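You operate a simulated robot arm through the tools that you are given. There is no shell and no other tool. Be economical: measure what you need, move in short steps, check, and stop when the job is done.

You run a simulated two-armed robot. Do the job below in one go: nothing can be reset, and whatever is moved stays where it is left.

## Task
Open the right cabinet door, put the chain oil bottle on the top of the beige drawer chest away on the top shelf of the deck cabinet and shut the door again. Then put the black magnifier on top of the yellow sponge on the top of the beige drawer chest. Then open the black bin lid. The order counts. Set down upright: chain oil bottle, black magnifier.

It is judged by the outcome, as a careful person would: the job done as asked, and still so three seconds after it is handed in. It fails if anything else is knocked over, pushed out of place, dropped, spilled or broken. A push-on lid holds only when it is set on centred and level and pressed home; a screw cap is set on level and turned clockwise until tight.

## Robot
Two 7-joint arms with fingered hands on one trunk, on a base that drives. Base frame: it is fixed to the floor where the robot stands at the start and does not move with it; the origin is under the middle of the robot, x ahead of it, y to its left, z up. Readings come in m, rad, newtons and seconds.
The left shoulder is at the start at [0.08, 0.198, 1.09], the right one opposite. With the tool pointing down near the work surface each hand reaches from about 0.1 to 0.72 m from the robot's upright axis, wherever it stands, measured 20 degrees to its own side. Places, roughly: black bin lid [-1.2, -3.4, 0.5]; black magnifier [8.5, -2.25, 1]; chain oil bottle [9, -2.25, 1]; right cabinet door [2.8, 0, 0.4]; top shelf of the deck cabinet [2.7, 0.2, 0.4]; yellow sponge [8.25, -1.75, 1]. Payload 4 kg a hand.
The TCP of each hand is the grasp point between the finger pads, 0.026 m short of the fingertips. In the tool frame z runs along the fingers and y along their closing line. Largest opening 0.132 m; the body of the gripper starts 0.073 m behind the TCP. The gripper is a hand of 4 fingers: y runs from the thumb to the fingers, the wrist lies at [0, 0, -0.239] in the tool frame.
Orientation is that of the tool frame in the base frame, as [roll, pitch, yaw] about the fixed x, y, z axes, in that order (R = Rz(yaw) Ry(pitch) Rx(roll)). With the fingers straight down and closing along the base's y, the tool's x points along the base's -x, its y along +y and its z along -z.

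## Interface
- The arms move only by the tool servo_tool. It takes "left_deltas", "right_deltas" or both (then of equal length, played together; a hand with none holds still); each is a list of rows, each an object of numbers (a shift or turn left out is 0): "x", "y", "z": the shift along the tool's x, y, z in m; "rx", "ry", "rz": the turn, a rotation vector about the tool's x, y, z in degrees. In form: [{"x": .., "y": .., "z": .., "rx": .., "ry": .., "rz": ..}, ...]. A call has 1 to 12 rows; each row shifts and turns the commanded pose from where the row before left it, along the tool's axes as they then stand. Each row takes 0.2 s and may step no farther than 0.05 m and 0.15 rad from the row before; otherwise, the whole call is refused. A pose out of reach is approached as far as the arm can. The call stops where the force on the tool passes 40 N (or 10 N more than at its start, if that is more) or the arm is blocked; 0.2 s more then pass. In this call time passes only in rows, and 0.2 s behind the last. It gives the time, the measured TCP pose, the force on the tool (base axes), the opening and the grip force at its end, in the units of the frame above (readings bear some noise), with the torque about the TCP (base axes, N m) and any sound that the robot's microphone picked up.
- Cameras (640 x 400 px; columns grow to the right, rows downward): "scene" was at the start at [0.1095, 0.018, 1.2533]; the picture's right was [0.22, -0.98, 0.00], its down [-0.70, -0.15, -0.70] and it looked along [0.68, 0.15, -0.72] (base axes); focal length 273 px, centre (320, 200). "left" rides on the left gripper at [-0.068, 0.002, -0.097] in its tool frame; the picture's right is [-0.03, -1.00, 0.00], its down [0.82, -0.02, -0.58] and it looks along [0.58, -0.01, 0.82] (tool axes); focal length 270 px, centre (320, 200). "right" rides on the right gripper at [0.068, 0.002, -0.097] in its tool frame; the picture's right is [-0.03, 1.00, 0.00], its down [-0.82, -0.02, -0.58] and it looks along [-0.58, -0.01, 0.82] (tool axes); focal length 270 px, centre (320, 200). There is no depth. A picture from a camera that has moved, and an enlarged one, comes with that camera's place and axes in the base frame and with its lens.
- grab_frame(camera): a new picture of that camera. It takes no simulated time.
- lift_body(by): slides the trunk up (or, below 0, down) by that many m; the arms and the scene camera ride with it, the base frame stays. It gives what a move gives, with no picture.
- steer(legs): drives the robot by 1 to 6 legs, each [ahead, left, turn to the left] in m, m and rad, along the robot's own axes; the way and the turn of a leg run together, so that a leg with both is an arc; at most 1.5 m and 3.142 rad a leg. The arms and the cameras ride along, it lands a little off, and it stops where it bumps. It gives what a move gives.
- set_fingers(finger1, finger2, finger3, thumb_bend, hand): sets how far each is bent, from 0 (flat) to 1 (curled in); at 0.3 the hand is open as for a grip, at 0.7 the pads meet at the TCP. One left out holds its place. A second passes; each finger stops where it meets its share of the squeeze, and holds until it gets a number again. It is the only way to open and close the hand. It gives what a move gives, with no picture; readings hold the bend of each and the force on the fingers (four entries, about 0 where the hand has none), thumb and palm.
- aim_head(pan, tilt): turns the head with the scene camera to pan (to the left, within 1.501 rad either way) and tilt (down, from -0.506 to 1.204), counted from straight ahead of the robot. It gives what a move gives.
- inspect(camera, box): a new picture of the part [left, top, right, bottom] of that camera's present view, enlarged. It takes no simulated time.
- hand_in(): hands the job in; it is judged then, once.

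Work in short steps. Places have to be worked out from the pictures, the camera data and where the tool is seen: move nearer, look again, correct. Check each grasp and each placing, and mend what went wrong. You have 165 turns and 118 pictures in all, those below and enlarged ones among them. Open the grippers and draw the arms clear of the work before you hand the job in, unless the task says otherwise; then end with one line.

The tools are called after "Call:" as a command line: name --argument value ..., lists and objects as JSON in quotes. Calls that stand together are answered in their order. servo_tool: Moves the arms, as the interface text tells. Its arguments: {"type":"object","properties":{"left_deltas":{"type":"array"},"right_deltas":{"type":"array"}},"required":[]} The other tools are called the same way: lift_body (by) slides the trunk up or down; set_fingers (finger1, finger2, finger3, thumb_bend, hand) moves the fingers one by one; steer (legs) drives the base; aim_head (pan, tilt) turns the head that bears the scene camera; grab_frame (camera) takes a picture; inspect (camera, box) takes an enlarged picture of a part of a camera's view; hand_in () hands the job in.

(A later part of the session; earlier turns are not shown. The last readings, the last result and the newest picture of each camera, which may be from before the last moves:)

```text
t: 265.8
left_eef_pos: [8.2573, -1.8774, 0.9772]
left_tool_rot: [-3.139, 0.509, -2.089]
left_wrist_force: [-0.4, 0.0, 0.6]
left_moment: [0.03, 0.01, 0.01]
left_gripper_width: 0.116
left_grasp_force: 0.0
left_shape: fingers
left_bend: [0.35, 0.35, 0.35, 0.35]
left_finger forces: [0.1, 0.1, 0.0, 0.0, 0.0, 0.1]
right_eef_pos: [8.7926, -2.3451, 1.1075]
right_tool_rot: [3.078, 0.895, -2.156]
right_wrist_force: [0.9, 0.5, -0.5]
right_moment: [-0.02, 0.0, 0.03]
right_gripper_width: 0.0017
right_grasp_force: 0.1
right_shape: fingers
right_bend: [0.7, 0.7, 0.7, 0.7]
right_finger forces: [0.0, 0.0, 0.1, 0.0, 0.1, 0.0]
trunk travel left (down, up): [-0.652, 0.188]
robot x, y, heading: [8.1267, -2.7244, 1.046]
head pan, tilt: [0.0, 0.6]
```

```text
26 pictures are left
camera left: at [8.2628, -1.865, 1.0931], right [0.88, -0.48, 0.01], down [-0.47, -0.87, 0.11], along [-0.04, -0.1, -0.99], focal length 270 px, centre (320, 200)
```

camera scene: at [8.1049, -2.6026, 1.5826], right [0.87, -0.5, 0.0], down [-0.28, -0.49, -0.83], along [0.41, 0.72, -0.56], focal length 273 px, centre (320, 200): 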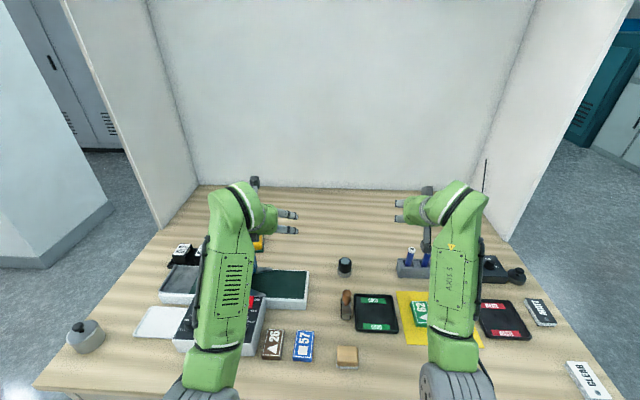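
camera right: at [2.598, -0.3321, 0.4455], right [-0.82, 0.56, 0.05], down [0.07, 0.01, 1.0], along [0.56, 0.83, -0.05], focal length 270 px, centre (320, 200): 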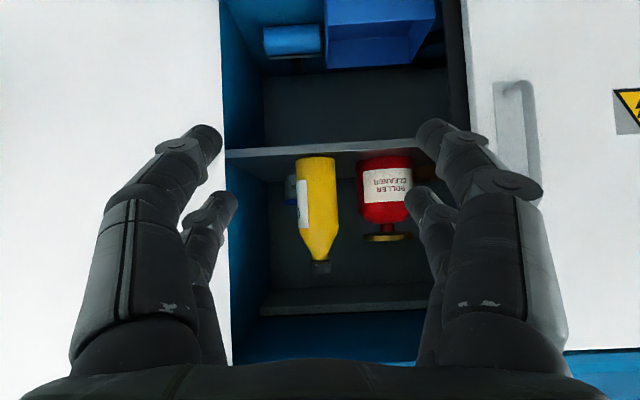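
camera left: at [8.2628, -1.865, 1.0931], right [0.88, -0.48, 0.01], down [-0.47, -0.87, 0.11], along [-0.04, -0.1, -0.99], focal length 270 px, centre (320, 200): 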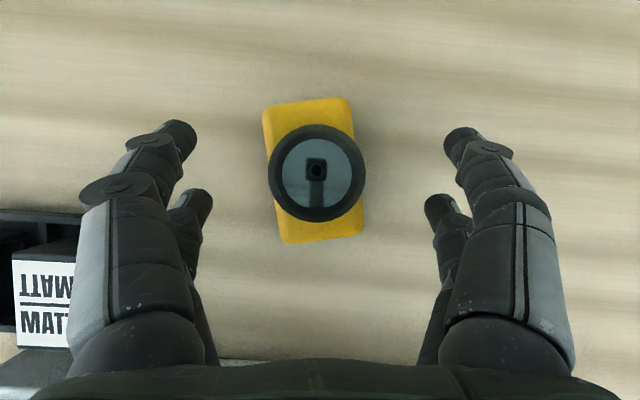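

The magnifier stands centred on the sponge. I lift the hand straight up and away.

Call:
servo_tool --left_deltas '[{"x": -0.0098, "z": -0.0175}, {"x": -0.0147, "z": -0.0262}, {"x": -0.0147, "z": -0.0262}, {"x": -0.0196, "z": -0.035}, {"x": -0.0196, "z": -0.035}]'

Call:
grab_frame --camera "left"

```text
t: 267.0
left_eef_pos: [8.2571, -1.8776, 1.1385]
left_tool_rot: [-3.14, 0.51, -2.089]
left_wrist_force: [-0.2, -0.9, 0.3]
left_moment: [0.0, -0.01, -0.02]
left_gripper_width: 0.1158
left_grasp_force: 0.0
left_shape: fingers
left_bend: [0.35, 0.35, 0.35, 0.35]
left_finger forces: [0.0, 0.0, 0.1, 0.0, 0.0, 0.0]
right_eef_pos: [8.792, -2.3466, 1.1069]
right_tool_rot: [3.079, 0.897, -2.157]
right_wrist_force: [-0.2, 0.8, -0.2]
right_moment: [-0.01, -0.01, -0.01]
right_gripper_width: 0.0012
right_grasp_force: 0.1
right_shape: fingers
right_bend: [0.7, 0.7, 0.7, 0.7]
right_finger forces: [0.0, 0.1, 0.0, 0.0, 0.0, 0.0]
trunk travel left (down, up): [-0.652, 0.188]
robot x, y, heading: [8.1262, -2.7219, 1.046]
head pan, tilt: [0.0, 0.6]
```

```text
25 pictures are left
camera left: at [8.2623, -1.8658, 1.2549], right [0.88, -0.48, 0.01], down [-0.47, -0.87, 0.11], along [-0.04, -0.1, -0.99], focal length 270 px, centre (320, 200)
```

left: 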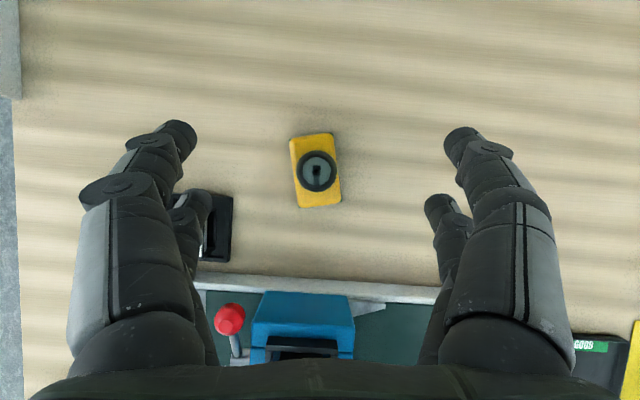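

Done on the chest. I back away and head back west toward the bin.

Call:
steer --legs '[[-0.75, 0, 0], [0, 0, 1.79], [1.4, 0, 0], [1.4, 0, 0], [1.4, 0, 0], [1.4, 0, 0]]'

Call:
aim_head --pan 0.2 --tilt 0.35

Call:
grab_frame --camera "scene"

```text
t: 301.8
left_eef_pos: [1.5226, -1.7476, 1.1396]
left_tool_rot: [-3.14, 0.509, -0.317]
left_wrist_force: [-0.5, 0.5, 0.0]
left_moment: [-0.01, 0.02, -0.01]
left_gripper_width: 0.1163
left_grasp_force: 0.0
left_shape: fingers
left_bend: [0.35, 0.35, 0.35, 0.35]
left_finger forces: [0.0, 0.0, 0.0, 0.0, 0.0, 0.0]
right_eef_pos: [1.8744, -1.1296, 1.1074]
right_tool_rot: [3.078, 0.895, -0.384]
right_wrist_force: [0.4, 0.8, -0.4]
right_moment: [0.0, -0.02, 0.01]
right_gripper_width: 0.0016
right_grasp_force: 0.0
right_shape: fingers
right_bend: [0.7, 0.7, 0.7, 0.7]
right_finger forces: [0.0, 0.0, 0.1, 0.0, 0.0, 0.0]
trunk travel left (down, up): [-0.652, 0.188]
robot x, y, heading: [2.3831, -1.706, 2.828]
head pan, tilt: [0.0, 0.6]
```

```text
t: 302.6
left_eef_pos: [1.5228, -1.7472, 1.1394]
left_tool_rot: [-3.14, 0.509, -0.315]
left_wrist_force: [0.7, -0.9, 0.3]
left_moment: [-0.01, 0.02, -0.02]
left_gripper_width: 0.116
left_grasp_force: 0.1
left_shape: fingers
left_bend: [0.35, 0.35, 0.35, 0.35]
left_finger forces: [0.0, 0.1, 0.0, 0.0, 0.1, 0.0]
right_eef_pos: [1.8747, -1.1298, 1.1055]
right_tool_rot: [3.078, 0.895, -0.384]
right_wrist_force: [-0.2, -0.3, 0.8]
right_moment: [0.0, 0.01, -0.02]
right_gripper_width: 0.0014
right_grasp_force: 0.1
right_shape: fingers
right_bend: [0.7, 0.7, 0.7, 0.7]
right_finger forces: [0.1, 0.0, 0.1, 0.0, 0.0, 0.0]
trunk travel left (down, up): [-0.652, 0.188]
robot x, y, heading: [2.3846, -1.7078, 2.823]
head pan, tilt: [0.201, 0.351]
```

```text
24 pictures are left
camera scene: at [2.2598, -1.6862, 1.545], right [0.12, 0.99, 0.0], down [0.34, -0.04, -0.94], along [-0.93, 0.11, -0.34], focal length 273 px, centre (320, 200)
```

scene: 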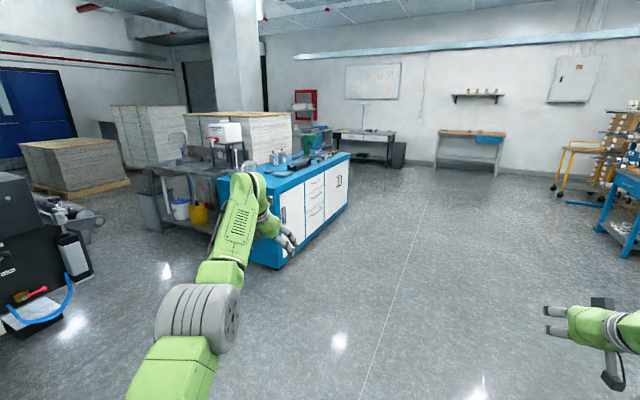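

The bin should be near pixel (150,190), left of the sink bench. I zoom there.

Call:
inspect --camera "scene" --box '[90, 110, 290, 260]'

```text
2.67 times, centred on (190, 185) of scene
camera zoom: at [2.2598, -1.6862, 1.545], right [0.12, 0.99, 0.0], down [0.34, -0.04, -0.94], along [-0.93, 0.11, -0.34], focal length 728 px, centre (667, 240)
```

zoom: 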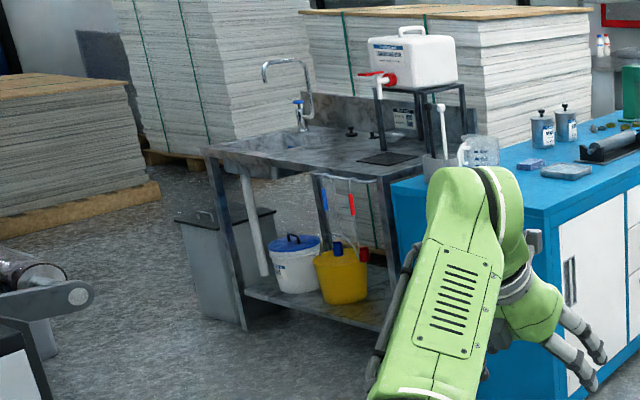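

The grey bin with a black lid stands at the end of the sink bench. I drive partway through the gap and look again.

Call:
steer --legs '[[0, 0, 0.736], [1.4, 0, 0]]'

Call:
aim_head --pan 0 --tilt 0.5

Call:
grab_frame --camera "scene"

```text
t: 307.6
left_eef_pos: [1.3892, -2.4788, 1.1413]
left_tool_rot: [-3.14, 0.509, 0.416]
left_wrist_force: [0.5, 0.7, 0.3]
left_moment: [-0.01, 0.01, 0.02]
left_gripper_width: 0.1164
left_grasp_force: 0.0
left_shape: fingers
left_bend: [0.35, 0.35, 0.35, 0.35]
left_finger forces: [0.0, 0.1, 0.0, 0.1, 0.0, 0.0]
right_eef_pos: [1.2346, -1.7907, 1.113]
right_tool_rot: [3.079, 0.904, 0.354]
right_wrist_force: [1.0, 0.7, 1.0]
right_moment: [-0.01, 0.03, 0.03]
right_gripper_width: 0.0013
right_grasp_force: 0.0
right_shape: fingers
right_bend: [0.7, 0.7, 0.7, 0.7]
right_finger forces: [0.0, 0.0, 0.0, 0.0, 0.0, 0.0]
trunk travel left (down, up): [-0.652, 0.188]
robot x, y, heading: [1.9901, -1.8818, -2.719]
head pan, tilt: [0.201, 0.351]
stopped in leg 2: the robot was blocked; the commanded pose is now the measured one
```

```text
t: 308.4
left_eef_pos: [1.3793, -2.4833, 1.1329]
left_tool_rot: [-3.14, 0.499, 0.414]
left_wrist_force: [-0.2, -0.3, -0.4]
left_moment: [-0.02, 0.01, 0.01]
left_gripper_width: 0.1162
left_grasp_force: 0.0
left_shape: fingers
left_bend: [0.35, 0.35, 0.35, 0.35]
left_finger forces: [0.0, 0.0, 0.1, 0.0, 0.0, 0.1]
right_eef_pos: [1.2266, -1.7936, 1.1059]
right_tool_rot: [3.079, 0.894, 0.353]
right_wrist_force: [0.3, 0.1, 1.1]
right_moment: [-0.01, -0.03, 0.02]
right_gripper_width: 0.0016
right_grasp_force: 0.1
right_shape: fingers
right_bend: [0.7, 0.7, 0.7, 0.7]
right_finger forces: [0.0, 0.0, 0.1, 0.0, 0.0, 0.1]
trunk travel left (down, up): [-0.652, 0.188]
robot x, y, heading: [1.9899, -1.8815, -2.721]
head pan, tilt: [0.0, 0.499]
```

```text
22 pictures are left
camera scene: at [1.8789, -1.929, 1.5315], right [-0.41, 0.91, 0.0], down [0.44, 0.19, -0.88], along [-0.8, -0.36, -0.48], focal length 273 px, centre (320, 200)
```

scene: 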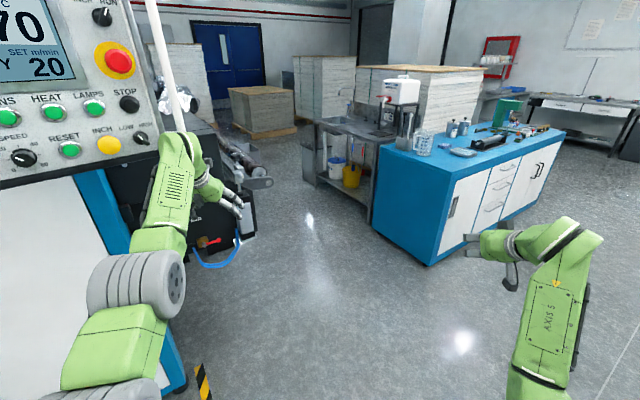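

My left elbow touched the machine's control panel; I back off and take a wider line around it to the gap.

Call:
steer --legs '[[-0.2, 0, 0], [0, 0, -0.46], [1.27, 0, 0], [0, 0, 0.894]]'

Call:
aim_head --pan 0 --tilt 0.4

Call:
grab_frame --camera "scene"

```text
t: 319.6
left_eef_pos: [0.5943, -2.5512, 1.1321]
left_tool_rot: [-3.138, 0.5, 0.854]
left_wrist_force: [-0.3, 0.2, -0.8]
left_moment: [0.02, 0.0, 0.0]
left_gripper_width: 0.1165
left_grasp_force: 0.0
left_shape: fingers
left_bend: [0.35, 0.35, 0.35, 0.35]
left_finger forces: [0.0, 0.1, 0.1, 0.0, 0.0, 0.1]
right_eef_pos: [0.1658, -1.992, 1.1072]
right_tool_rot: [3.08, 0.895, 0.792]
right_wrist_force: [0.1, -0.1, 0.1]
right_moment: [0.01, -0.01, 0.0]
right_gripper_width: 0.0011
right_grasp_force: 0.1
right_shape: fingers
right_bend: [0.7, 0.7, 0.7, 0.7]
right_finger forces: [0.0, 0.1, 0.0, 0.1, 0.0, 0.0]
trunk travel left (down, up): [-0.652, 0.188]
robot x, y, heading: [0.8972, -1.7472, -2.288]
head pan, tilt: [0.0, 0.499]
```

```text
t: 320.3
left_eef_pos: [0.5943, -2.5495, 1.1329]
left_tool_rot: [-3.138, 0.498, 0.853]
left_wrist_force: [0.4, -0.4, 0.0]
left_moment: [0.0, 0.02, -0.03]
left_gripper_width: 0.1165
left_grasp_force: 0.1
left_shape: fingers
left_bend: [0.35, 0.35, 0.35, 0.35]
left_finger forces: [0.0, 0.0, 0.1, 0.0, 0.0, 0.0]
right_eef_pos: [0.1652, -1.9931, 1.1071]
right_tool_rot: [3.079, 0.896, 0.792]
right_wrist_force: [-0.6, -0.3, 0.9]
right_moment: [0.01, 0.0, 0.01]
right_gripper_width: 0.0012
right_grasp_force: 0.0
right_shape: fingers
right_bend: [0.7, 0.7, 0.7, 0.7]
right_finger forces: [0.0, 0.0, 0.1, 0.0, 0.1, 0.1]
trunk travel left (down, up): [-0.652, 0.188]
robot x, y, heading: [0.8933, -1.7502, -2.287]
head pan, tilt: [0.0, 0.4]
```

```text
21 pictures are left
camera scene: at [0.8133, -1.8406, 1.5405], right [-0.76, 0.65, 0.0], down [0.26, 0.29, -0.92], along [-0.6, -0.7, -0.39], focal length 273 px, centre (320, 200)
```

scene: 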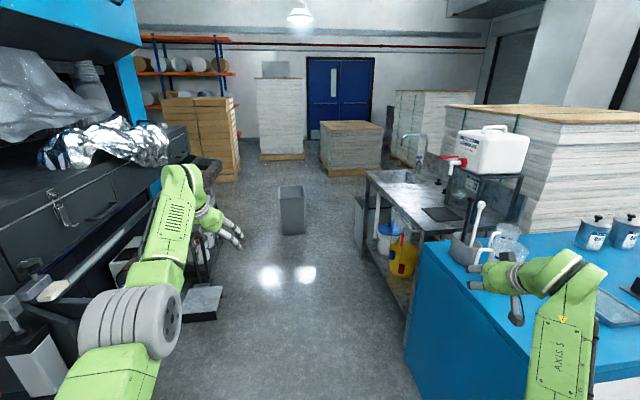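

The corridor is clear. I pull the right hand in from over the bench side and zoom on the lidded bin.

Call:
servo_tool --right_deltas '[{"z": -0.04, "y": 0.03}, {"z": -0.04, "y": 0.04}, {"z": -0.04, "y": 0.04}, {"z": -0.04, "y": 0.04}]'

Call:
inspect --camera "scene" --box '[330, 150, 430, 260]'

```text
refused: row 2 steps farther than a row can; nothing moved
```

```text
3.64 times, centred on (380, 205) of scene
camera zoom: at [0.8133, -1.8406, 1.5405], right [-0.76, 0.65, 0.0], down [0.26, 0.29, -0.92], along [-0.6, -0.7, -0.39], focal length 992 px, centre (102, 182)
```

zoom: 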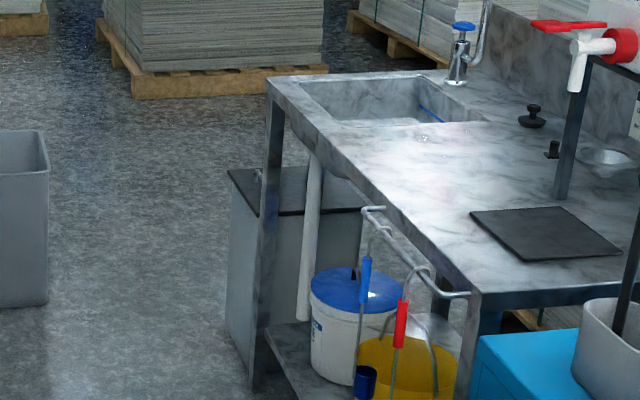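

The lidded bin is beyond the bench end, near corner ≈(-0.94,-3.32). I retract the right hand in smaller rows and drive to (-0.1,-2.9).

Call:
servo_tool --right_deltas '[{"z": -0.035, "y": 0.03}, {"z": -0.035, "y": 0.03}, {"z": -0.035, "y": 0.03}, {"y": 0.04}, {"y": 0.04}]'

Call:
steer --legs '[[1.3, 0.05, 0], [0.15, 0, -0.15]]'

Call:
aim_head --pan -0.1 --tilt 0.75

Call:
grab_frame --camera "scene"

```text
t: 321.5
left_eef_pos: [0.5975, -2.5525, 1.1321]
left_tool_rot: [-3.137, 0.5, 0.855]
left_wrist_force: [0.1, 1.1, 1.0]
left_moment: [0.01, 0.0, -0.02]
left_gripper_width: 0.1166
left_grasp_force: 0.0
left_shape: fingers
left_bend: [0.35, 0.35, 0.35, 0.35]
left_finger forces: [0.0, 0.0, 0.1, 0.1, 0.0, 0.1]
right_eef_pos: [0.3454, -2.045, 1.1796]
right_tool_rot: [3.08, 0.897, 0.794]
right_wrist_force: [0.4, -0.1, 0.4]
right_moment: [0.0, 0.03, 0.0]
right_gripper_width: 0.0013
right_grasp_force: 0.0
right_shape: fingers
right_bend: [0.7, 0.7, 0.7, 0.7]
right_finger forces: [0.0, 0.0, 0.1, 0.0, 0.1, 0.0]
trunk travel left (down, up): [-0.652, 0.188]
robot x, y, heading: [0.8946, -1.7512, -2.285]
head pan, tilt: [0.0, 0.4]
```

```text
t: 329.0
left_eef_pos: [-0.422, -3.6279, 1.1367]
left_tool_rot: [-3.137, 0.502, 0.715]
left_wrist_force: [0.1, 0.2, 0.1]
left_moment: [-0.02, 0.02, -0.01]
left_gripper_width: 0.1164
left_grasp_force: 0.1
left_shape: fingers
left_bend: [0.35, 0.35, 0.35, 0.35]
left_finger forces: [0.0, 0.0, 0.0, 0.0, 0.0, 0.0]
right_eef_pos: [-0.6, -3.0904, 1.1812]
right_tool_rot: [3.078, 0.899, 0.654]
right_wrist_force: [0.4, 0.4, 0.5]
right_moment: [0.01, 0.04, -0.02]
right_gripper_width: 0.0016
right_grasp_force: 0.1
right_shape: fingers
right_bend: [0.7, 0.7, 0.7, 0.7]
right_finger forces: [0.0, 0.0, 0.0, 0.1, 0.0, 0.0]
trunk travel left (down, up): [-0.652, 0.188]
robot x, y, heading: [-0.019, -2.8749, -2.421]
head pan, tilt: [0.0, 0.4]
```

```text
t: 329.9
left_eef_pos: [-0.4244, -3.6286, 1.1328]
left_tool_rot: [-3.138, 0.5, 0.714]
left_wrist_force: [0.6, 0.2, 0.6]
left_moment: [0.02, -0.01, -0.02]
left_gripper_width: 0.1164
left_grasp_force: 0.2
left_shape: fingers
left_bend: [0.35, 0.35, 0.35, 0.35]
left_finger forces: [0.0, 0.1, 0.0, 0.0, 0.0, 0.1]
right_eef_pos: [-0.6039, -3.0907, 1.1786]
right_tool_rot: [3.078, 0.896, 0.655]
right_wrist_force: [-0.6, -0.1, -0.4]
right_moment: [-0.01, 0.02, 0.0]
right_gripper_width: 0.0013
right_grasp_force: 0.2
right_shape: fingers
right_bend: [0.7, 0.7, 0.7, 0.7]
right_finger forces: [0.0, 0.0, 0.0, 0.1, 0.0, 0.1]
trunk travel left (down, up): [-0.652, 0.188]
robot x, y, heading: [-0.0212, -2.8739, -2.422]
head pan, tilt: [-0.099, 0.75]
```

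```text
19 pictures are left
camera scene: at [-0.1096, -2.9423, 1.5094], right [-0.58, 0.81, 0.0], down [0.56, 0.4, -0.73], along [-0.59, -0.43, -0.68], focal length 273 px, centre (320, 200)
```

scene: 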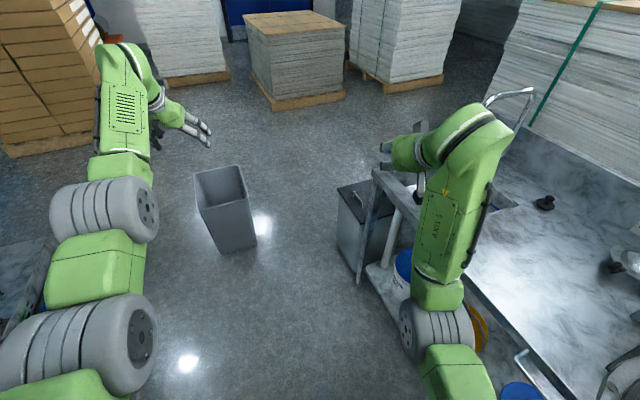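

I zoom on the lid to find handle and hinge.

Call:
inspect --camera "scene" --box '[310, 150, 430, 290]'

```text
2.86 times, centred on (370, 220) of scene
camera zoom: at [-0.1096, -2.9423, 1.5094], right [-0.58, 0.81, 0.0], down [0.56, 0.4, -0.73], along [-0.59, -0.43, -0.68], focal length 780 px, centre (177, 143)
```

zoom: 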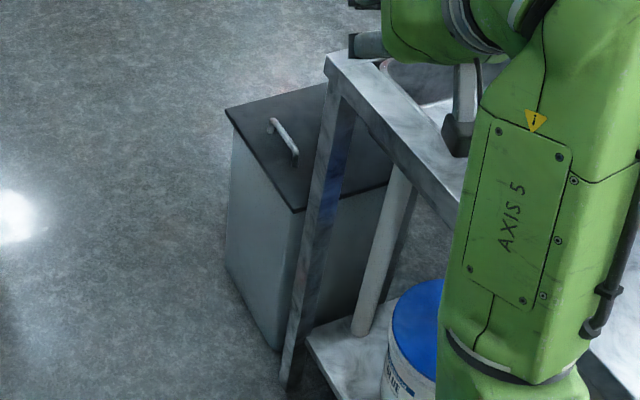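

Handle bar at ≈(-1.08,-3.405), near the front edge that faces (+x,-y); the hinge is at the back. I drive to stand in front of it at (-0.47,-3.6), facing heading 2.6.

Call:
steer --legs '[[0.79, 0.248, 0], [0, 0, -1.261]]'

Call:
aim_head --pan 0.15 --tilt 0.9

Call:
grab_frame --camera "scene"

```text
t: 337.4
left_eef_pos: [-1.2944, -3.4342, 1.1324]
left_tool_rot: [-3.134, 0.501, -0.537]
left_wrist_force: [0.1, -0.2, -0.1]
left_moment: [0.0, -0.01, 0.01]
left_gripper_width: 0.1165
left_grasp_force: 0.0
left_shape: fingers
left_bend: [0.35, 0.35, 0.35, 0.35]
left_finger forces: [0.1, 0.0, 0.0, 0.1, 0.1, 0.0]
right_eef_pos: [-0.8381, -3.0954, 1.1791]
right_tool_rot: [3.078, 0.897, -0.598]
right_wrist_force: [0.0, 0.5, -0.3]
right_moment: [-0.02, 0.01, 0.01]
right_gripper_width: 0.0011
right_grasp_force: 0.1
right_shape: fingers
right_bend: [0.7, 0.7, 0.7, 0.7]
right_finger forces: [0.0, 0.0, 0.0, 0.0, 0.0, 0.1]
trunk travel left (down, up): [-0.652, 0.188]
robot x, y, heading: [-0.4476, -3.5841, 2.608]
head pan, tilt: [-0.099, 0.75]
```

```text
t: 338.1
left_eef_pos: [-1.2951, -3.434, 1.1328]
left_tool_rot: [-3.14, 0.499, -0.538]
left_wrist_force: [-0.6, 0.7, -0.1]
left_moment: [0.04, 0.01, 0.0]
left_gripper_width: 0.1164
left_grasp_force: 0.0
left_shape: fingers
left_bend: [0.35, 0.35, 0.35, 0.35]
left_finger forces: [0.0, 0.1, 0.0, 0.0, 0.1, 0.1]
right_eef_pos: [-0.8387, -3.0966, 1.1773]
right_tool_rot: [3.078, 0.897, -0.6]
right_wrist_force: [0.4, -0.1, 0.4]
right_moment: [0.04, 0.02, -0.01]
right_gripper_width: 0.0013
right_grasp_force: 0.1
right_shape: fingers
right_bend: [0.7, 0.7, 0.7, 0.7]
right_finger forces: [0.0, 0.0, 0.0, 0.0, 0.0, 0.1]
trunk travel left (down, up): [-0.652, 0.188]
robot x, y, heading: [-0.4546, -3.5821, 2.606]
head pan, tilt: [0.15, 0.901]
```

```text
17 pictures are left
camera scene: at [-0.5461, -3.5389, 1.4976], right [0.38, 0.93, 0.0], down [0.73, -0.29, -0.62], along [-0.58, 0.23, -0.78], focal length 273 px, centre (320, 200)
```

scene: 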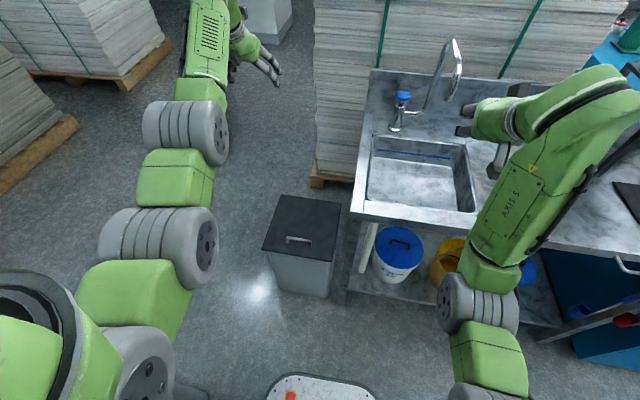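

Clear top view now: bar handle at ≈(-1.10,-3.406), 0.65 m ahead and 0.18 m left; hinge at the far edge, bench to the right. I point the left hand straight down above the handle and turn it 90° so it can straddle the bar.

Call:
servo_tool --left_deltas '[{"x": 0.033, "z": -0.018, "y": -0.03, "ry": 7.15}, {"x": 0.035, "z": -0.014, "y": -0.03, "ry": 7.15}, {"x": 0.037, "z": -0.009, "y": -0.03, "ry": 7.15}, {"x": 0.0375, "z": -0.005, "y": -0.03, "ry": 7.15}]'

Call:
servo_tool --left_deltas '[{"rz": 8.2}, {"rz": 8.2}, {"rz": 8.2}, {"rz": 8.2}, {"rz": 8.2}, {"rz": 8.2}, {"rz": 8.2}, {"rz": 8.2}, {"rz": 8.2}, {"rz": 8.2}, {"rz": 8.0}]'

Call:
lift_body --by -0.2

Call:
grab_frame --camera "left"

```text
t: 339.1
left_eef_pos: [-1.1025, -3.4083, 1.1332]
left_tool_rot: [-3.14, 0.003, -0.539]
left_wrist_force: [-0.7, -1.9, -0.5]
left_moment: [0.01, 0.05, 0.03]
left_gripper_width: 0.1165
left_grasp_force: 0.0
left_shape: fingers
left_bend: [0.35, 0.35, 0.35, 0.35]
left_finger forces: [0.0, 0.0, 0.0, 0.0, 0.0, 0.0]
right_eef_pos: [-0.8368, -3.0957, 1.1779]
right_tool_rot: [3.077, 0.896, -0.6]
right_wrist_force: [0.3, 0.0, 0.9]
right_moment: [0.0, 0.02, 0.01]
right_gripper_width: 0.0012
right_grasp_force: 0.1
right_shape: fingers
right_bend: [0.7, 0.7, 0.7, 0.7]
right_finger forces: [0.1, 0.0, 0.0, 0.0, 0.1, 0.0]
trunk travel left (down, up): [-0.652, 0.188]
robot x, y, heading: [-0.4534, -3.5831, 2.602]
head pan, tilt: [0.15, 0.901]
```

```text
t: 341.6
left_eef_pos: [-1.1382, -3.3602, 1.1442]
left_tool_rot: [-3.14, 0.005, -1.256]
left_wrist_force: [0.2, 0.0, 0.6]
left_moment: [0.0, -0.03, -0.02]
left_gripper_width: 0.1163
left_grasp_force: 0.0
left_shape: fingers
left_bend: [0.35, 0.35, 0.35, 0.35]
left_finger forces: [0.0, 0.0, 0.1, 0.0, 0.0, 0.0]
left hand out of reach, approached as far as the arm can: row 2, 3, 4, 5, 6, 7, 8, 9, 10, 11
right_eef_pos: [-0.8383, -3.0955, 1.1786]
right_tool_rot: [3.079, 0.896, -0.6]
right_wrist_force: [-0.2, -1.0, 0.2]
right_moment: [-0.02, 0.03, -0.06]
right_gripper_width: 0.0013
right_grasp_force: 0.1
right_shape: fingers
right_bend: [0.7, 0.7, 0.7, 0.7]
right_finger forces: [0.0, 0.0, 0.1, 0.0, 0.0, 0.0]
trunk travel left (down, up): [-0.652, 0.188]
robot x, y, heading: [-0.4501, -3.5817, 2.607]
head pan, tilt: [0.15, 0.901]
```

```text
t: 343.7
left_eef_pos: [-1.1382, -3.362, 0.9452]
left_tool_rot: [-3.14, 0.005, -1.253]
left_wrist_force: [-1.0, 0.3, -0.1]
left_moment: [0.0, -0.05, -0.02]
left_gripper_width: 0.1165
left_grasp_force: 0.0
left_shape: fingers
left_bend: [0.35, 0.35, 0.35, 0.35]
left_finger forces: [0.0, 0.0, 0.0, 0.0, 0.0, 0.1]
right_eef_pos: [-0.8373, -3.0973, 0.9792]
right_tool_rot: [3.078, 0.896, -0.6]
right_wrist_force: [-1.0, 0.4, -0.6]
right_moment: [0.02, -0.01, 0.0]
right_gripper_width: 0.0012
right_grasp_force: 0.1
right_shape: fingers
right_bend: [0.7, 0.7, 0.7, 0.7]
right_finger forces: [0.0, 0.0, 0.0, 0.0, 0.0, 0.1]
trunk travel left (down, up): [-0.452, 0.388]
robot x, y, heading: [-0.452, -3.5803, 2.607]
head pan, tilt: [0.15, 0.901]
```

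```text
16 pictures are left
camera left: at [-1.1605, -3.2973, 1.0398], right [0.94, 0.33, 0.0], down [0.27, -0.77, 0.57], along [0.19, -0.54, -0.82], focal length 270 px, centre (320, 200)
```

left: 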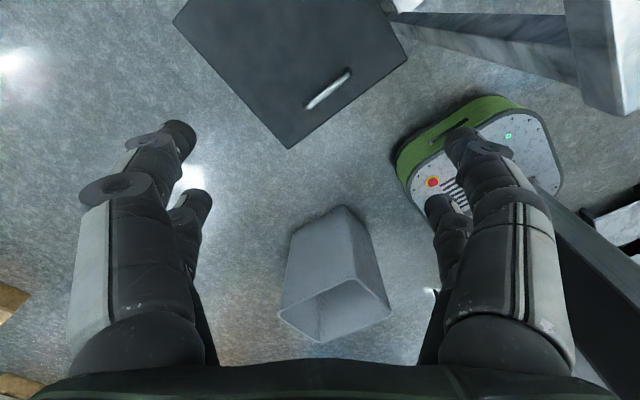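

Clockwise yaw stops at 41°. I try the other way round (counter-clockwise) with the hand lifted clear.

Call:
servo_tool --left_deltas '[{"rz": -8.5}, {"rz": -8.5}, {"rz": -8.5}, {"rz": -8.5}, {"rz": -8.5}, {"rz": -8.5}, {"rz": -8.5}, {"rz": -8.5}]'

Call:
servo_tool --left_deltas '[{"rz": -8.5}, {"rz": -8.5}, {"rz": -8.5}, {"rz": -8.5}, {"rz": -8.5}, {"rz": -8.5}, {"rz": -8.5}, {"rz": -3}]'

```text
t: 345.5
left_eef_pos: [-1.1376, -3.3607, 0.9452]
left_tool_rot: [-3.137, 0.0, -0.066]
left_wrist_force: [0.8, 0.1, -0.3]
left_moment: [0.03, 0.02, 0.0]
left_gripper_width: 0.1162
left_grasp_force: 0.1
left_shape: fingers
left_bend: [0.35, 0.35, 0.35, 0.35]
left_finger forces: [0.0, 0.0, 0.1, 0.0, 0.0, 0.0]
right_eef_pos: [-0.8377, -3.0974, 0.9791]
right_tool_rot: [3.079, 0.896, -0.597]
right_wrist_force: [0.1, 0.1, 0.0]
right_moment: [-0.04, 0.02, 0.0]
right_gripper_width: 0.0015
right_grasp_force: 0.0
right_shape: fingers
right_bend: [0.7, 0.7, 0.7, 0.7]
right_finger forces: [0.0, 0.0, 0.0, 0.1, 0.0, 0.0]
trunk travel left (down, up): [-0.452, 0.388]
robot x, y, heading: [-0.4502, -3.5816, 2.603]
head pan, tilt: [0.15, 0.901]
```

```text
t: 347.3
left_eef_pos: [-1.1383, -3.3617, 0.9452]
left_tool_rot: [-3.14, -0.004, 1.024]
left_wrist_force: [-0.3, 0.9, 0.1]
left_moment: [0.02, -0.03, -0.01]
left_gripper_width: 0.1166
left_grasp_force: 0.0
left_shape: fingers
left_bend: [0.35, 0.35, 0.35, 0.35]
left_finger forces: [0.0, 0.0, 0.0, 0.0, 0.1, 0.1]
right_eef_pos: [-0.8378, -3.0971, 0.9793]
right_tool_rot: [3.079, 0.896, -0.597]
right_wrist_force: [-1.3, 0.0, 0.2]
right_moment: [-0.01, -0.02, 0.01]
right_gripper_width: 0.0014
right_grasp_force: 0.1
right_shape: fingers
right_bend: [0.7, 0.7, 0.7, 0.7]
right_finger forces: [0.0, 0.0, 0.0, 0.0, 0.1, 0.0]
trunk travel left (down, up): [-0.452, 0.388]
robot x, y, heading: [-0.4489, -3.5874, 2.609]
head pan, tilt: [0.15, 0.901]
```

Counter-clockwise works: the hand now straddles the bar direction. I pull the right hand back, lower the trunk 0.1 m, and bring the left hand above the bar.

Call:
servo_tool --left_deltas '[{"x": -0.01, "y": 0.027}, {"x": -0.01, "y": 0.026}, {}, {}]' --right_deltas '[{"z": -0.04}, {"z": -0.04}, {"z": -0.04}, {"z": -0.03}]'

Call:
lift_body --by -0.1

Call:
servo_tool --left_deltas '[{"z": 0.04}, {"z": 0.04}, {"z": 0.04}, {"z": 0.04}]'

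Call:
grab_frame --camera "left"

```text
t: 348.3
left_eef_pos: [-1.1329, -3.3687, 0.9444]
left_tool_rot: [3.141, -0.004, 1.022]
left_wrist_force: [0.5, 0.7, 0.3]
left_moment: [-0.01, 0.02, 0.0]
left_gripper_width: 0.1167
left_grasp_force: 0.0
left_shape: fingers
left_bend: [0.35, 0.35, 0.35, 0.35]
left_finger forces: [0.1, 0.0, 0.0, 0.1, 0.1, 0.0]
left hand out of reach, approached as far as the arm can: row 1, 2
right_eef_pos: [-0.7602, -3.1373, 1.0413]
right_tool_rot: [3.077, 0.898, -0.6]
right_wrist_force: [-0.2, -0.8, -0.3]
right_moment: [0.05, 0.01, 0.01]
right_gripper_width: 0.0013
right_grasp_force: 0.1
right_shape: fingers
right_bend: [0.7, 0.7, 0.7, 0.7]
right_finger forces: [0.0, 0.0, 0.0, 0.0, 0.0, 0.0]
right hand out of reach, approached as far as the arm can: row 3, 4
trunk travel left (down, up): [-0.452, 0.388]
robot x, y, heading: [-0.4492, -3.5839, 2.607]
head pan, tilt: [0.15, 0.901]
```

```text
t: 349.6
left_eef_pos: [-1.1326, -3.3687, 0.8448]
left_tool_rot: [-3.14, -0.002, 1.024]
left_wrist_force: [-0.7, -0.1, 1.0]
left_moment: [0.04, 0.03, 0.01]
left_gripper_width: 0.1166
left_grasp_force: 0.1
left_shape: fingers
left_bend: [0.35, 0.35, 0.35, 0.35]
left_finger forces: [0.0, 0.1, 0.0, 0.0, 0.0, 0.1]
right_eef_pos: [-0.7594, -3.1367, 0.9406]
right_tool_rot: [3.078, 0.9, -0.6]
right_wrist_force: [0.6, 1.0, 0.7]
right_moment: [-0.03, 0.0, -0.01]
right_gripper_width: 0.0012
right_grasp_force: 0.0
right_shape: fingers
right_bend: [0.7, 0.7, 0.7, 0.7]
right_finger forces: [0.1, 0.0, 0.1, 0.1, 0.0, 0.0]
trunk travel left (down, up): [-0.352, 0.488]
robot x, y, heading: [-0.4533, -3.5824, 2.607]
head pan, tilt: [0.15, 0.901]
```

```text
t: 350.6
left_eef_pos: [-1.1435, -3.3598, 0.6856]
left_tool_rot: [-3.141, -0.004, 1.023]
left_wrist_force: [0.9, 0.1, -0.7]
left_moment: [-0.01, -0.01, -0.05]
left_gripper_width: 0.1162
left_grasp_force: 0.0
left_shape: fingers
left_bend: [0.35, 0.35, 0.35, 0.35]
left_finger forces: [0.0, 0.1, 0.0, 0.0, 0.1, 0.0]
left hand out of reach, approached as far as the arm can: row 1, 2
right_eef_pos: [-0.7613, -3.1363, 0.9397]
right_tool_rot: [3.077, 0.898, -0.6]
right_wrist_force: [0.0, 0.1, 0.3]
right_moment: [0.01, -0.01, 0.01]
right_gripper_width: 0.0011
right_grasp_force: 0.1
right_shape: fingers
right_bend: [0.7, 0.7, 0.7, 0.7]
right_finger forces: [0.0, 0.0, 0.0, 0.1, 0.0, 0.0]
trunk travel left (down, up): [-0.352, 0.488]
robot x, y, heading: [-0.4482, -3.5808, 2.607]
head pan, tilt: [0.15, 0.901]
```

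```text
15 pictures are left
camera left: at [-1.1774, -3.4195, 0.7795], right [-0.87, 0.5, 0.0], down [0.41, 0.71, 0.58], along [0.29, 0.5, -0.81], focal length 270 px, centre (320, 200)
```

left: 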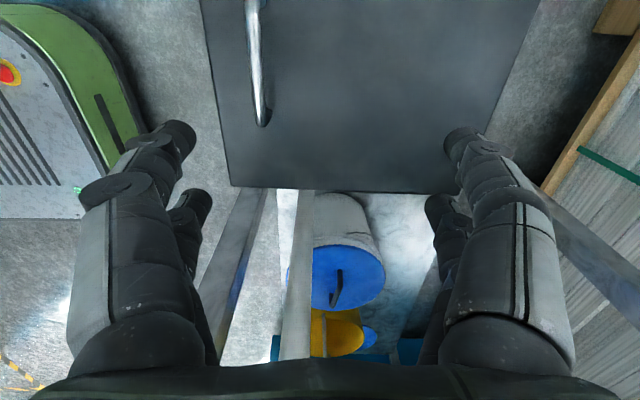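

Handle mid at (-1.107,-3.408). The arm is at a limit toward the robot, so I shift the base back 0.058 m and left 0.022 m instead, then lower the hand.

Call:
steer --legs '[[-0.058, 0.022, 0]]'

Call:
servo_tool --left_deltas '[{"z": 0.03}, {"z": 0.03}, {"z": 0.02}]'

Call:
grab_frame --camera "left"

```text
t: 351.6
left_eef_pos: [-1.1038, -3.4088, 0.6859]
left_tool_rot: [-3.141, -0.004, 1.023]
left_wrist_force: [1.2, 0.3, 0.5]
left_moment: [0.03, 0.01, 0.01]
left_gripper_width: 0.1163
left_grasp_force: 0.1
left_shape: fingers
left_bend: [0.35, 0.35, 0.35, 0.35]
left_finger forces: [0.1, 0.0, 0.0, 0.0, 0.0, 0.1]
right_eef_pos: [-0.7205, -3.1853, 0.9424]
right_tool_rot: [3.079, 0.898, -0.6]
right_wrist_force: [-0.3, -0.3, 0.5]
right_moment: [-0.01, 0.01, 0.01]
right_gripper_width: 0.0015
right_grasp_force: 0.0
right_shape: fingers
right_bend: [0.7, 0.7, 0.7, 0.7]
right_finger forces: [0.0, 0.0, 0.1, 0.1, 0.0, 0.0]
trunk travel left (down, up): [-0.352, 0.488]
robot x, y, heading: [-0.41, -3.634, 2.603]
head pan, tilt: [0.15, 0.901]
```

```text
t: 352.4
left_eef_pos: [-1.1044, -3.4068, 0.6058]
left_tool_rot: [-3.141, -0.003, 1.022]
left_wrist_force: [0.0, -1.4, -0.2]
left_moment: [0.0, -0.05, 0.01]
left_gripper_width: 0.1163
left_grasp_force: 0.0
left_shape: fingers
left_bend: [0.35, 0.35, 0.35, 0.35]
left_finger forces: [0.0, 0.0, 0.0, 0.0, 0.1, 0.1]
right_eef_pos: [-0.722, -3.1855, 0.9405]
right_tool_rot: [3.079, 0.899, -0.6]
right_wrist_force: [-0.3, 0.3, 0.3]
right_moment: [0.0, 0.01, 0.01]
right_gripper_width: 0.0011
right_grasp_force: 0.0
right_shape: fingers
right_bend: [0.7, 0.7, 0.7, 0.7]
right_finger forces: [0.0, 0.0, 0.0, 0.1, 0.0, 0.0]
trunk travel left (down, up): [-0.352, 0.488]
robot x, y, heading: [-0.414, -3.6309, 2.613]
head pan, tilt: [0.15, 0.901]
```

```text
14 pictures are left
camera left: at [-1.1383, -3.4671, 0.7001], right [-0.87, 0.5, 0.0], down [0.41, 0.71, 0.58], along [0.29, 0.5, -0.81], focal length 270 px, centre (320, 200)
```

left: 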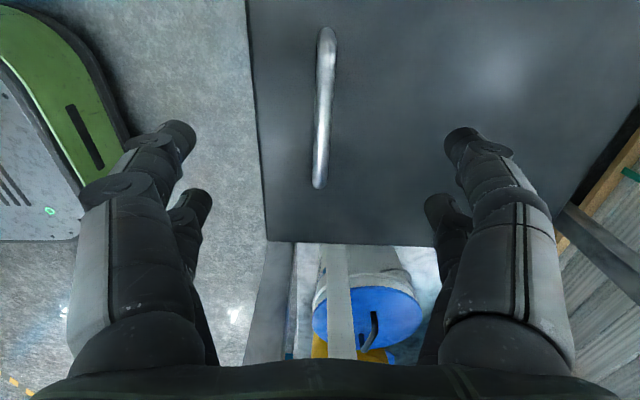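

The bar is centred between the fingers. I pre-close a bit, shift 15 mm along the bar, and descend in small steps to feel the lid.

Call:
set_fingers --hand "left" --finger1 0.48 --finger2 0.48 --finger3 0.48 --thumb_bend 0.48

Call:
servo_tool --left_deltas '[{"x": -0.015, "z": 0.015}, {"z": 0.015}, {"z": 0.01}, {"z": 0.008}, {"z": 0.008}]'

Call:
grab_frame --camera "left"

```text
t: 353.4
left_eef_pos: [-1.1041, -3.4072, 0.6062]
left_tool_rot: [3.138, -0.003, 1.023]
left_wrist_force: [0.4, 0.3, 0.5]
left_moment: [0.0, 0.01, 0.0]
left_gripper_width: 0.0732
left_grasp_force: 0.0
left_shape: fingers
left_bend: [0.48, 0.48, 0.48, 0.48]
left_finger forces: [0.0, 0.1, 0.0, 0.0, 0.0, 0.1]
right_eef_pos: [-0.7217, -3.1842, 0.9408]
right_tool_rot: [3.079, 0.898, -0.601]
right_wrist_force: [-0.1, -0.7, 0.4]
right_moment: [-0.02, -0.03, -0.01]
right_gripper_width: 0.0012
right_grasp_force: 0.1
right_shape: fingers
right_bend: [0.7, 0.7, 0.7, 0.7]
right_finger forces: [0.1, 0.0, 0.1, 0.2, 0.0, 0.0]
trunk travel left (down, up): [-0.352, 0.488]
robot x, y, heading: [-0.4116, -3.6342, 2.609]
head pan, tilt: [0.15, 0.901]
```

```text
t: 354.6
left_eef_pos: [-1.1093, -3.4219, 0.5507]
left_tool_rot: [3.141, -0.005, 1.022]
left_wrist_force: [-0.9, 0.0, 0.3]
left_moment: [0.0, 0.02, -0.01]
left_gripper_width: 0.0733
left_grasp_force: 0.1
left_shape: fingers
left_bend: [0.48, 0.48, 0.48, 0.48]
left_finger forces: [0.0, 0.1, 0.1, 0.0, 0.1, 0.0]
right_eef_pos: [-0.7212, -3.1854, 0.9408]
right_tool_rot: [3.079, 0.901, -0.601]
right_wrist_force: [0.0, -0.5, -0.2]
right_moment: [0.0, -0.01, 0.0]
right_gripper_width: 0.0012
right_grasp_force: 0.0
right_shape: fingers
right_bend: [0.7, 0.7, 0.7, 0.7]
right_finger forces: [0.0, 0.1, 0.0, 0.0, 0.0, 0.1]
trunk travel left (down, up): [-0.352, 0.488]
robot x, y, heading: [-0.4157, -3.6339, 2.604]
head pan, tilt: [0.15, 0.901]
```

```text
13 pictures are left
camera left: at [-1.1439, -3.4807, 0.644], right [-0.87, 0.5, 0.0], down [0.41, 0.71, 0.58], along [0.29, 0.5, -0.81], focal length 270 px, centre (320, 200)
```

left: 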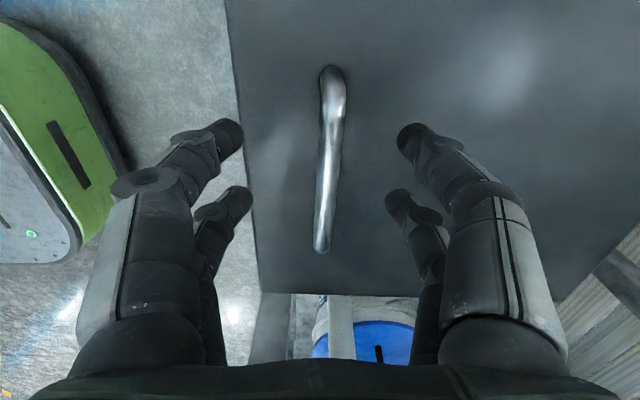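

No contact yet; bar well between the fingers. I continue down slowly.

Call:
servo_tool --left_deltas '[{"z": 0.007, "y": -0.003}, {"z": 0.007}, {"z": 0.006}, {"z": 0.005}, {"z": 0.005}]'

```text
t: 355.8
left_eef_pos: [-1.1055, -3.4234, 0.529]
left_tool_rot: [-3.14, -0.003, 1.02]
left_wrist_force: [-0.2, 0.4, 0.0]
left_moment: [0.01, 0.03, 0.02]
left_gripper_width: 0.0731
left_grasp_force: 0.0
left_shape: fingers
left_bend: [0.48, 0.48, 0.48, 0.48]
left_finger forces: [0.1, 0.1, 0.1, 0.0, 0.0, 0.0]
left hand out of reach, approached as far as the arm can: row 1, 3
right_eef_pos: [-0.7228, -3.1862, 0.9398]
right_tool_rot: [3.079, 0.898, -0.601]
right_wrist_force: [0.5, 0.6, 0.1]
right_moment: [0.0, -0.04, 0.01]
right_gripper_width: 0.0013
right_grasp_force: 0.0
right_shape: fingers
right_bend: [0.7, 0.7, 0.7, 0.7]
right_finger forces: [0.0, 0.1, 0.0, 0.0, 0.1, 0.1]
trunk travel left (down, up): [-0.352, 0.488]
robot x, y, heading: [-0.4108, -3.6307, 2.609]
head pan, tilt: [0.15, 0.901]
```

I take the next look at finger depth relative to the bar.

Call:
grab_frame --camera "left"

```text
12 pictures are left
camera left: at [-1.1395, -3.4833, 0.6237], right [-0.87, 0.5, 0.0], down [0.41, 0.71, 0.58], along [0.29, 0.5, -0.81], focal length 270 px, centre (320, 200)
```

left: 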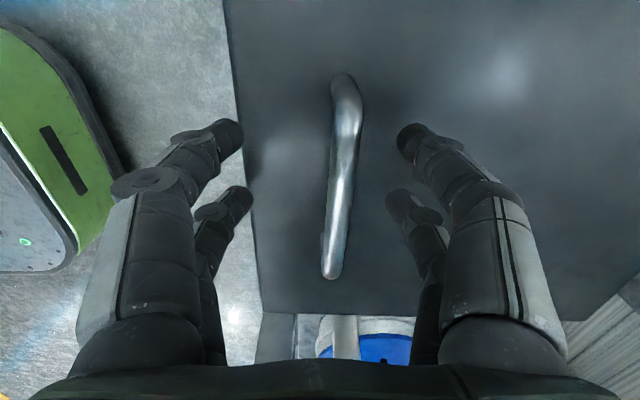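

Estimates put the bar at z≈0.50. I lower via the trunk in 1 cm steps, watching the finger forces.

Call:
lift_body --by -0.01

Call:
lift_body --by -0.01

Call:
lift_body --by -0.01

```text
t: 356.4
left_eef_pos: [-1.105, -3.4234, 0.519]
left_tool_rot: [-3.141, -0.005, 1.023]
left_wrist_force: [-0.6, -0.2, -0.1]
left_moment: [-0.04, 0.0, 0.01]
left_gripper_width: 0.073
left_grasp_force: 0.0
left_shape: fingers
left_bend: [0.48, 0.48, 0.48, 0.48]
left_finger forces: [0.0, 0.0, 0.0, 0.0, 0.0, 0.0]
right_eef_pos: [-0.7203, -3.1846, 0.9313]
right_tool_rot: [3.078, 0.898, -0.6]
right_wrist_force: [0.5, -0.2, 1.0]
right_moment: [0.02, 0.0, 0.02]
right_gripper_width: 0.0012
right_grasp_force: 0.1
right_shape: fingers
right_bend: [0.7, 0.7, 0.7, 0.7]
right_finger forces: [0.1, 0.0, 0.0, 0.0, 0.0, 0.0]
trunk travel left (down, up): [-0.342, 0.498]
robot x, y, heading: [-0.4117, -3.6287, 2.609]
head pan, tilt: [0.15, 0.901]
```

```text
t: 357.0
left_eef_pos: [-1.1052, -3.4224, 0.5162]
left_tool_rot: [-3.128, -0.001, 1.023]
left_wrist_force: [2.8, -4.0, 32.8]
left_moment: [0.47, 0.97, 0.11]
left_gripper_width: 0.0713
left_grasp_force: 16.4
left_shape: fingers
left_bend: [0.48, 0.48, 0.51, 0.48]
left_finger forces: [2.1, 1.7, 13.4, 0.1, 15.6, 0.0]
right_eef_pos: [-0.7181, -3.1862, 0.9236]
right_tool_rot: [3.077, 0.904, -0.603]
right_wrist_force: [0.3, -0.1, -0.3]
right_moment: [-0.02, 0.0, 0.02]
right_gripper_width: 0.0015
right_grasp_force: 0.1
right_shape: fingers
right_bend: [0.7, 0.7, 0.7, 0.7]
right_finger forces: [0.0, 0.0, 0.1, 0.0, 0.0, 0.0]
trunk travel left (down, up): [-0.332, 0.508]
robot x, y, heading: [-0.4132, -3.6313, 2.607]
head pan, tilt: [0.15, 0.901]
```

```text
t: 357.3
left_eef_pos: [-1.1109, -3.4194, 0.5175]
left_tool_rot: [-3.121, -0.002, 1.022]
left_wrist_force: [8.2, -2.8, 23.4]
left_moment: [0.22, 0.33, -0.09]
left_gripper_width: 0.0753
left_grasp_force: 12.7
left_shape: fingers
left_bend: [0.45, 0.45, 0.52, 0.49]
left_finger forces: [2.6, 3.6, 11.3, 0.0, 8.0, 0.0]
right_eef_pos: [-0.7215, -3.1856, 0.919]
right_tool_rot: [3.077, 0.901, -0.602]
right_wrist_force: [-0.7, -0.3, -0.3]
right_moment: [0.05, -0.08, -0.05]
right_gripper_width: 0.0012
right_grasp_force: 0.2
right_shape: fingers
right_bend: [0.7, 0.7, 0.7, 0.7]
right_finger forces: [0.0, 0.0, 0.0, 0.0, 0.1, 0.1]
trunk travel left (down, up): [-0.33, 0.51]
robot x, y, heading: [-0.411, -3.6315, 2.608]
head pan, tilt: [0.15, 0.901]
stopped: the force on the tool passed its limit at 48 N (the readings are from after the stop); the commanded pose is now the measured one
```

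Fingertips reached the lid (TCP ≈0.517). I raise 6 mm and close around the bar.

Call:
lift_body --by 0.006

Call:
set_fingers --hand "left" --finger1 0.74 --finger2 0.74 --finger3 0.74 --thumb_bend 0.74

Call:
grab_frame --camera "left"

```text
t: 357.9
left_eef_pos: [-1.1082, -3.422, 0.5184]
left_tool_rot: [-3.132, -0.004, 1.023]
left_wrist_force: [2.6, 1.4, 5.0]
left_moment: [0.11, 0.01, -0.09]
left_gripper_width: 0.0742
left_grasp_force: 3.4
left_shape: fingers
left_bend: [0.47, 0.47, 0.49, 0.48]
left_finger forces: [0.6, 1.1, 4.3, 0.0, 0.3, 0.0]
right_eef_pos: [-0.7213, -3.1851, 0.9248]
right_tool_rot: [3.076, 0.9, -0.6]
right_wrist_force: [-0.2, 0.3, -0.1]
right_moment: [0.02, 0.01, 0.01]
right_gripper_width: 0.0013
right_grasp_force: 0.1
right_shape: fingers
right_bend: [0.7, 0.7, 0.7, 0.7]
right_finger forces: [0.0, 0.1, 0.0, 0.0, 0.0, 0.0]
trunk travel left (down, up): [-0.336, 0.504]
robot x, y, heading: [-0.412, -3.6341, 2.61]
head pan, tilt: [0.15, 0.901]
```

```text
t: 358.9
left_eef_pos: [-1.1079, -3.4224, 0.5177]
left_tool_rot: [-3.132, -0.004, 1.022]
left_wrist_force: [8.2, -2.7, -1.9]
left_moment: [-0.24, -0.75, -0.03]
left_gripper_width: 0.0371
left_grasp_force: 12.2
left_shape: fingers
left_bend: [0.48, 0.47, 0.74, 0.71]
left_finger forces: [9.4, 8.8, 0.8, 0.0, 5.9, 0.1]
right_eef_pos: [-0.7207, -3.1854, 0.9259]
right_tool_rot: [3.079, 0.9, -0.6]
right_wrist_force: [0.9, 0.6, 0.3]
right_moment: [0.0, -0.04, -0.02]
right_gripper_width: 0.0014
right_grasp_force: 0.1
right_shape: fingers
right_bend: [0.7, 0.7, 0.7, 0.7]
right_finger forces: [0.0, 0.0, 0.0, 0.0, 0.1, 0.0]
trunk travel left (down, up): [-0.336, 0.504]
robot x, y, heading: [-0.413, -3.6298, 2.608]
head pan, tilt: [0.15, 0.901]
```

```text
11 pictures are left
camera left: at [-1.1411, -3.4824, 0.6116], right [-0.87, 0.5, 0.01], down [0.41, 0.7, 0.58], along [0.28, 0.51, -0.81], focal length 270 px, centre (320, 200)
```

left: 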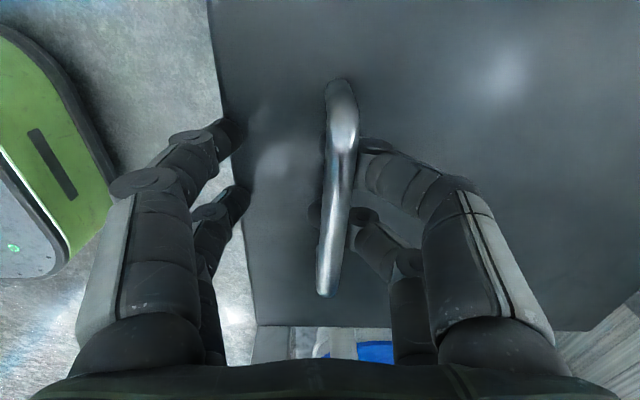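

Thumb side is hooked under the bar, the near fingers press the lid's front rim: effectively a pinch on the lid. I try lifting along the hinge arc.

Call:
servo_tool --left_deltas '[{"z": -0.02, "y": -0.001, "rx": -5}, {"z": -0.021, "y": -0.001, "rx": -5}, {"z": -0.021, "y": -0.001, "rx": -5}]'

Call:
grab_frame --camera "scene"

```text
t: 359.4
left_eef_pos: [-1.1005, -3.4271, 0.5523]
left_tool_rot: [3.079, 0.006, 1.011]
left_wrist_force: [-32.4, 15.5, -14.2]
left_moment: [-0.19, -0.4, -0.35]
left_gripper_width: 0.044
left_grasp_force: 21.6
left_shape: fingers
left_bend: [0.55, 0.54, 0.71, 0.63]
left_finger forces: [1.3, 2.5, 10.2, 0.1, 30.7, 0.0]
left hand out of reach, approached as far as the arm can: row 1, 2
right_eef_pos: [-0.7259, -3.1817, 0.9227]
right_tool_rot: [3.077, 0.894, -0.6]
right_wrist_force: [0.5, -0.3, 0.7]
right_moment: [0.03, -0.01, 0.01]
right_gripper_width: 0.0012
right_grasp_force: 0.0
right_shape: fingers
right_bend: [0.7, 0.7, 0.7, 0.7]
right_finger forces: [0.0, 0.0, 0.0, 0.0, 0.1, 0.1]
trunk travel left (down, up): [-0.336, 0.504]
robot x, y, heading: [-0.4174, -3.6278, 2.605]
head pan, tilt: [0.15, 0.901]
stopped in row 2 (left hand): the force on the tool passed its limit at 46 N (the readings are from after the stop); the commanded pose is now the measured one
```

```text
10 pictures are left
camera scene: at [-0.5136, -3.5839, 1.1802], right [0.38, 0.93, 0.0], down [0.73, -0.3, -0.62], along [-0.57, 0.23, -0.79], focal length 273 px, centre (320, 200)
```

scene: 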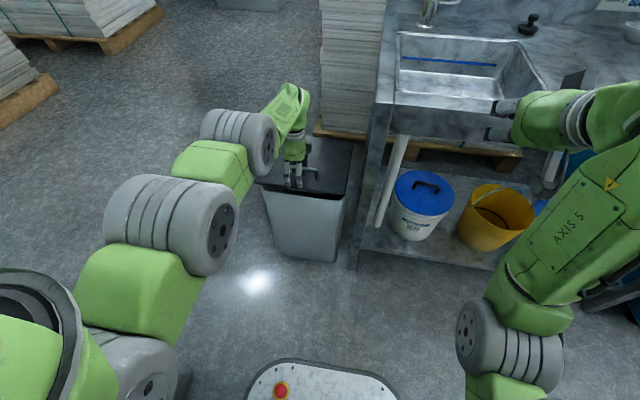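

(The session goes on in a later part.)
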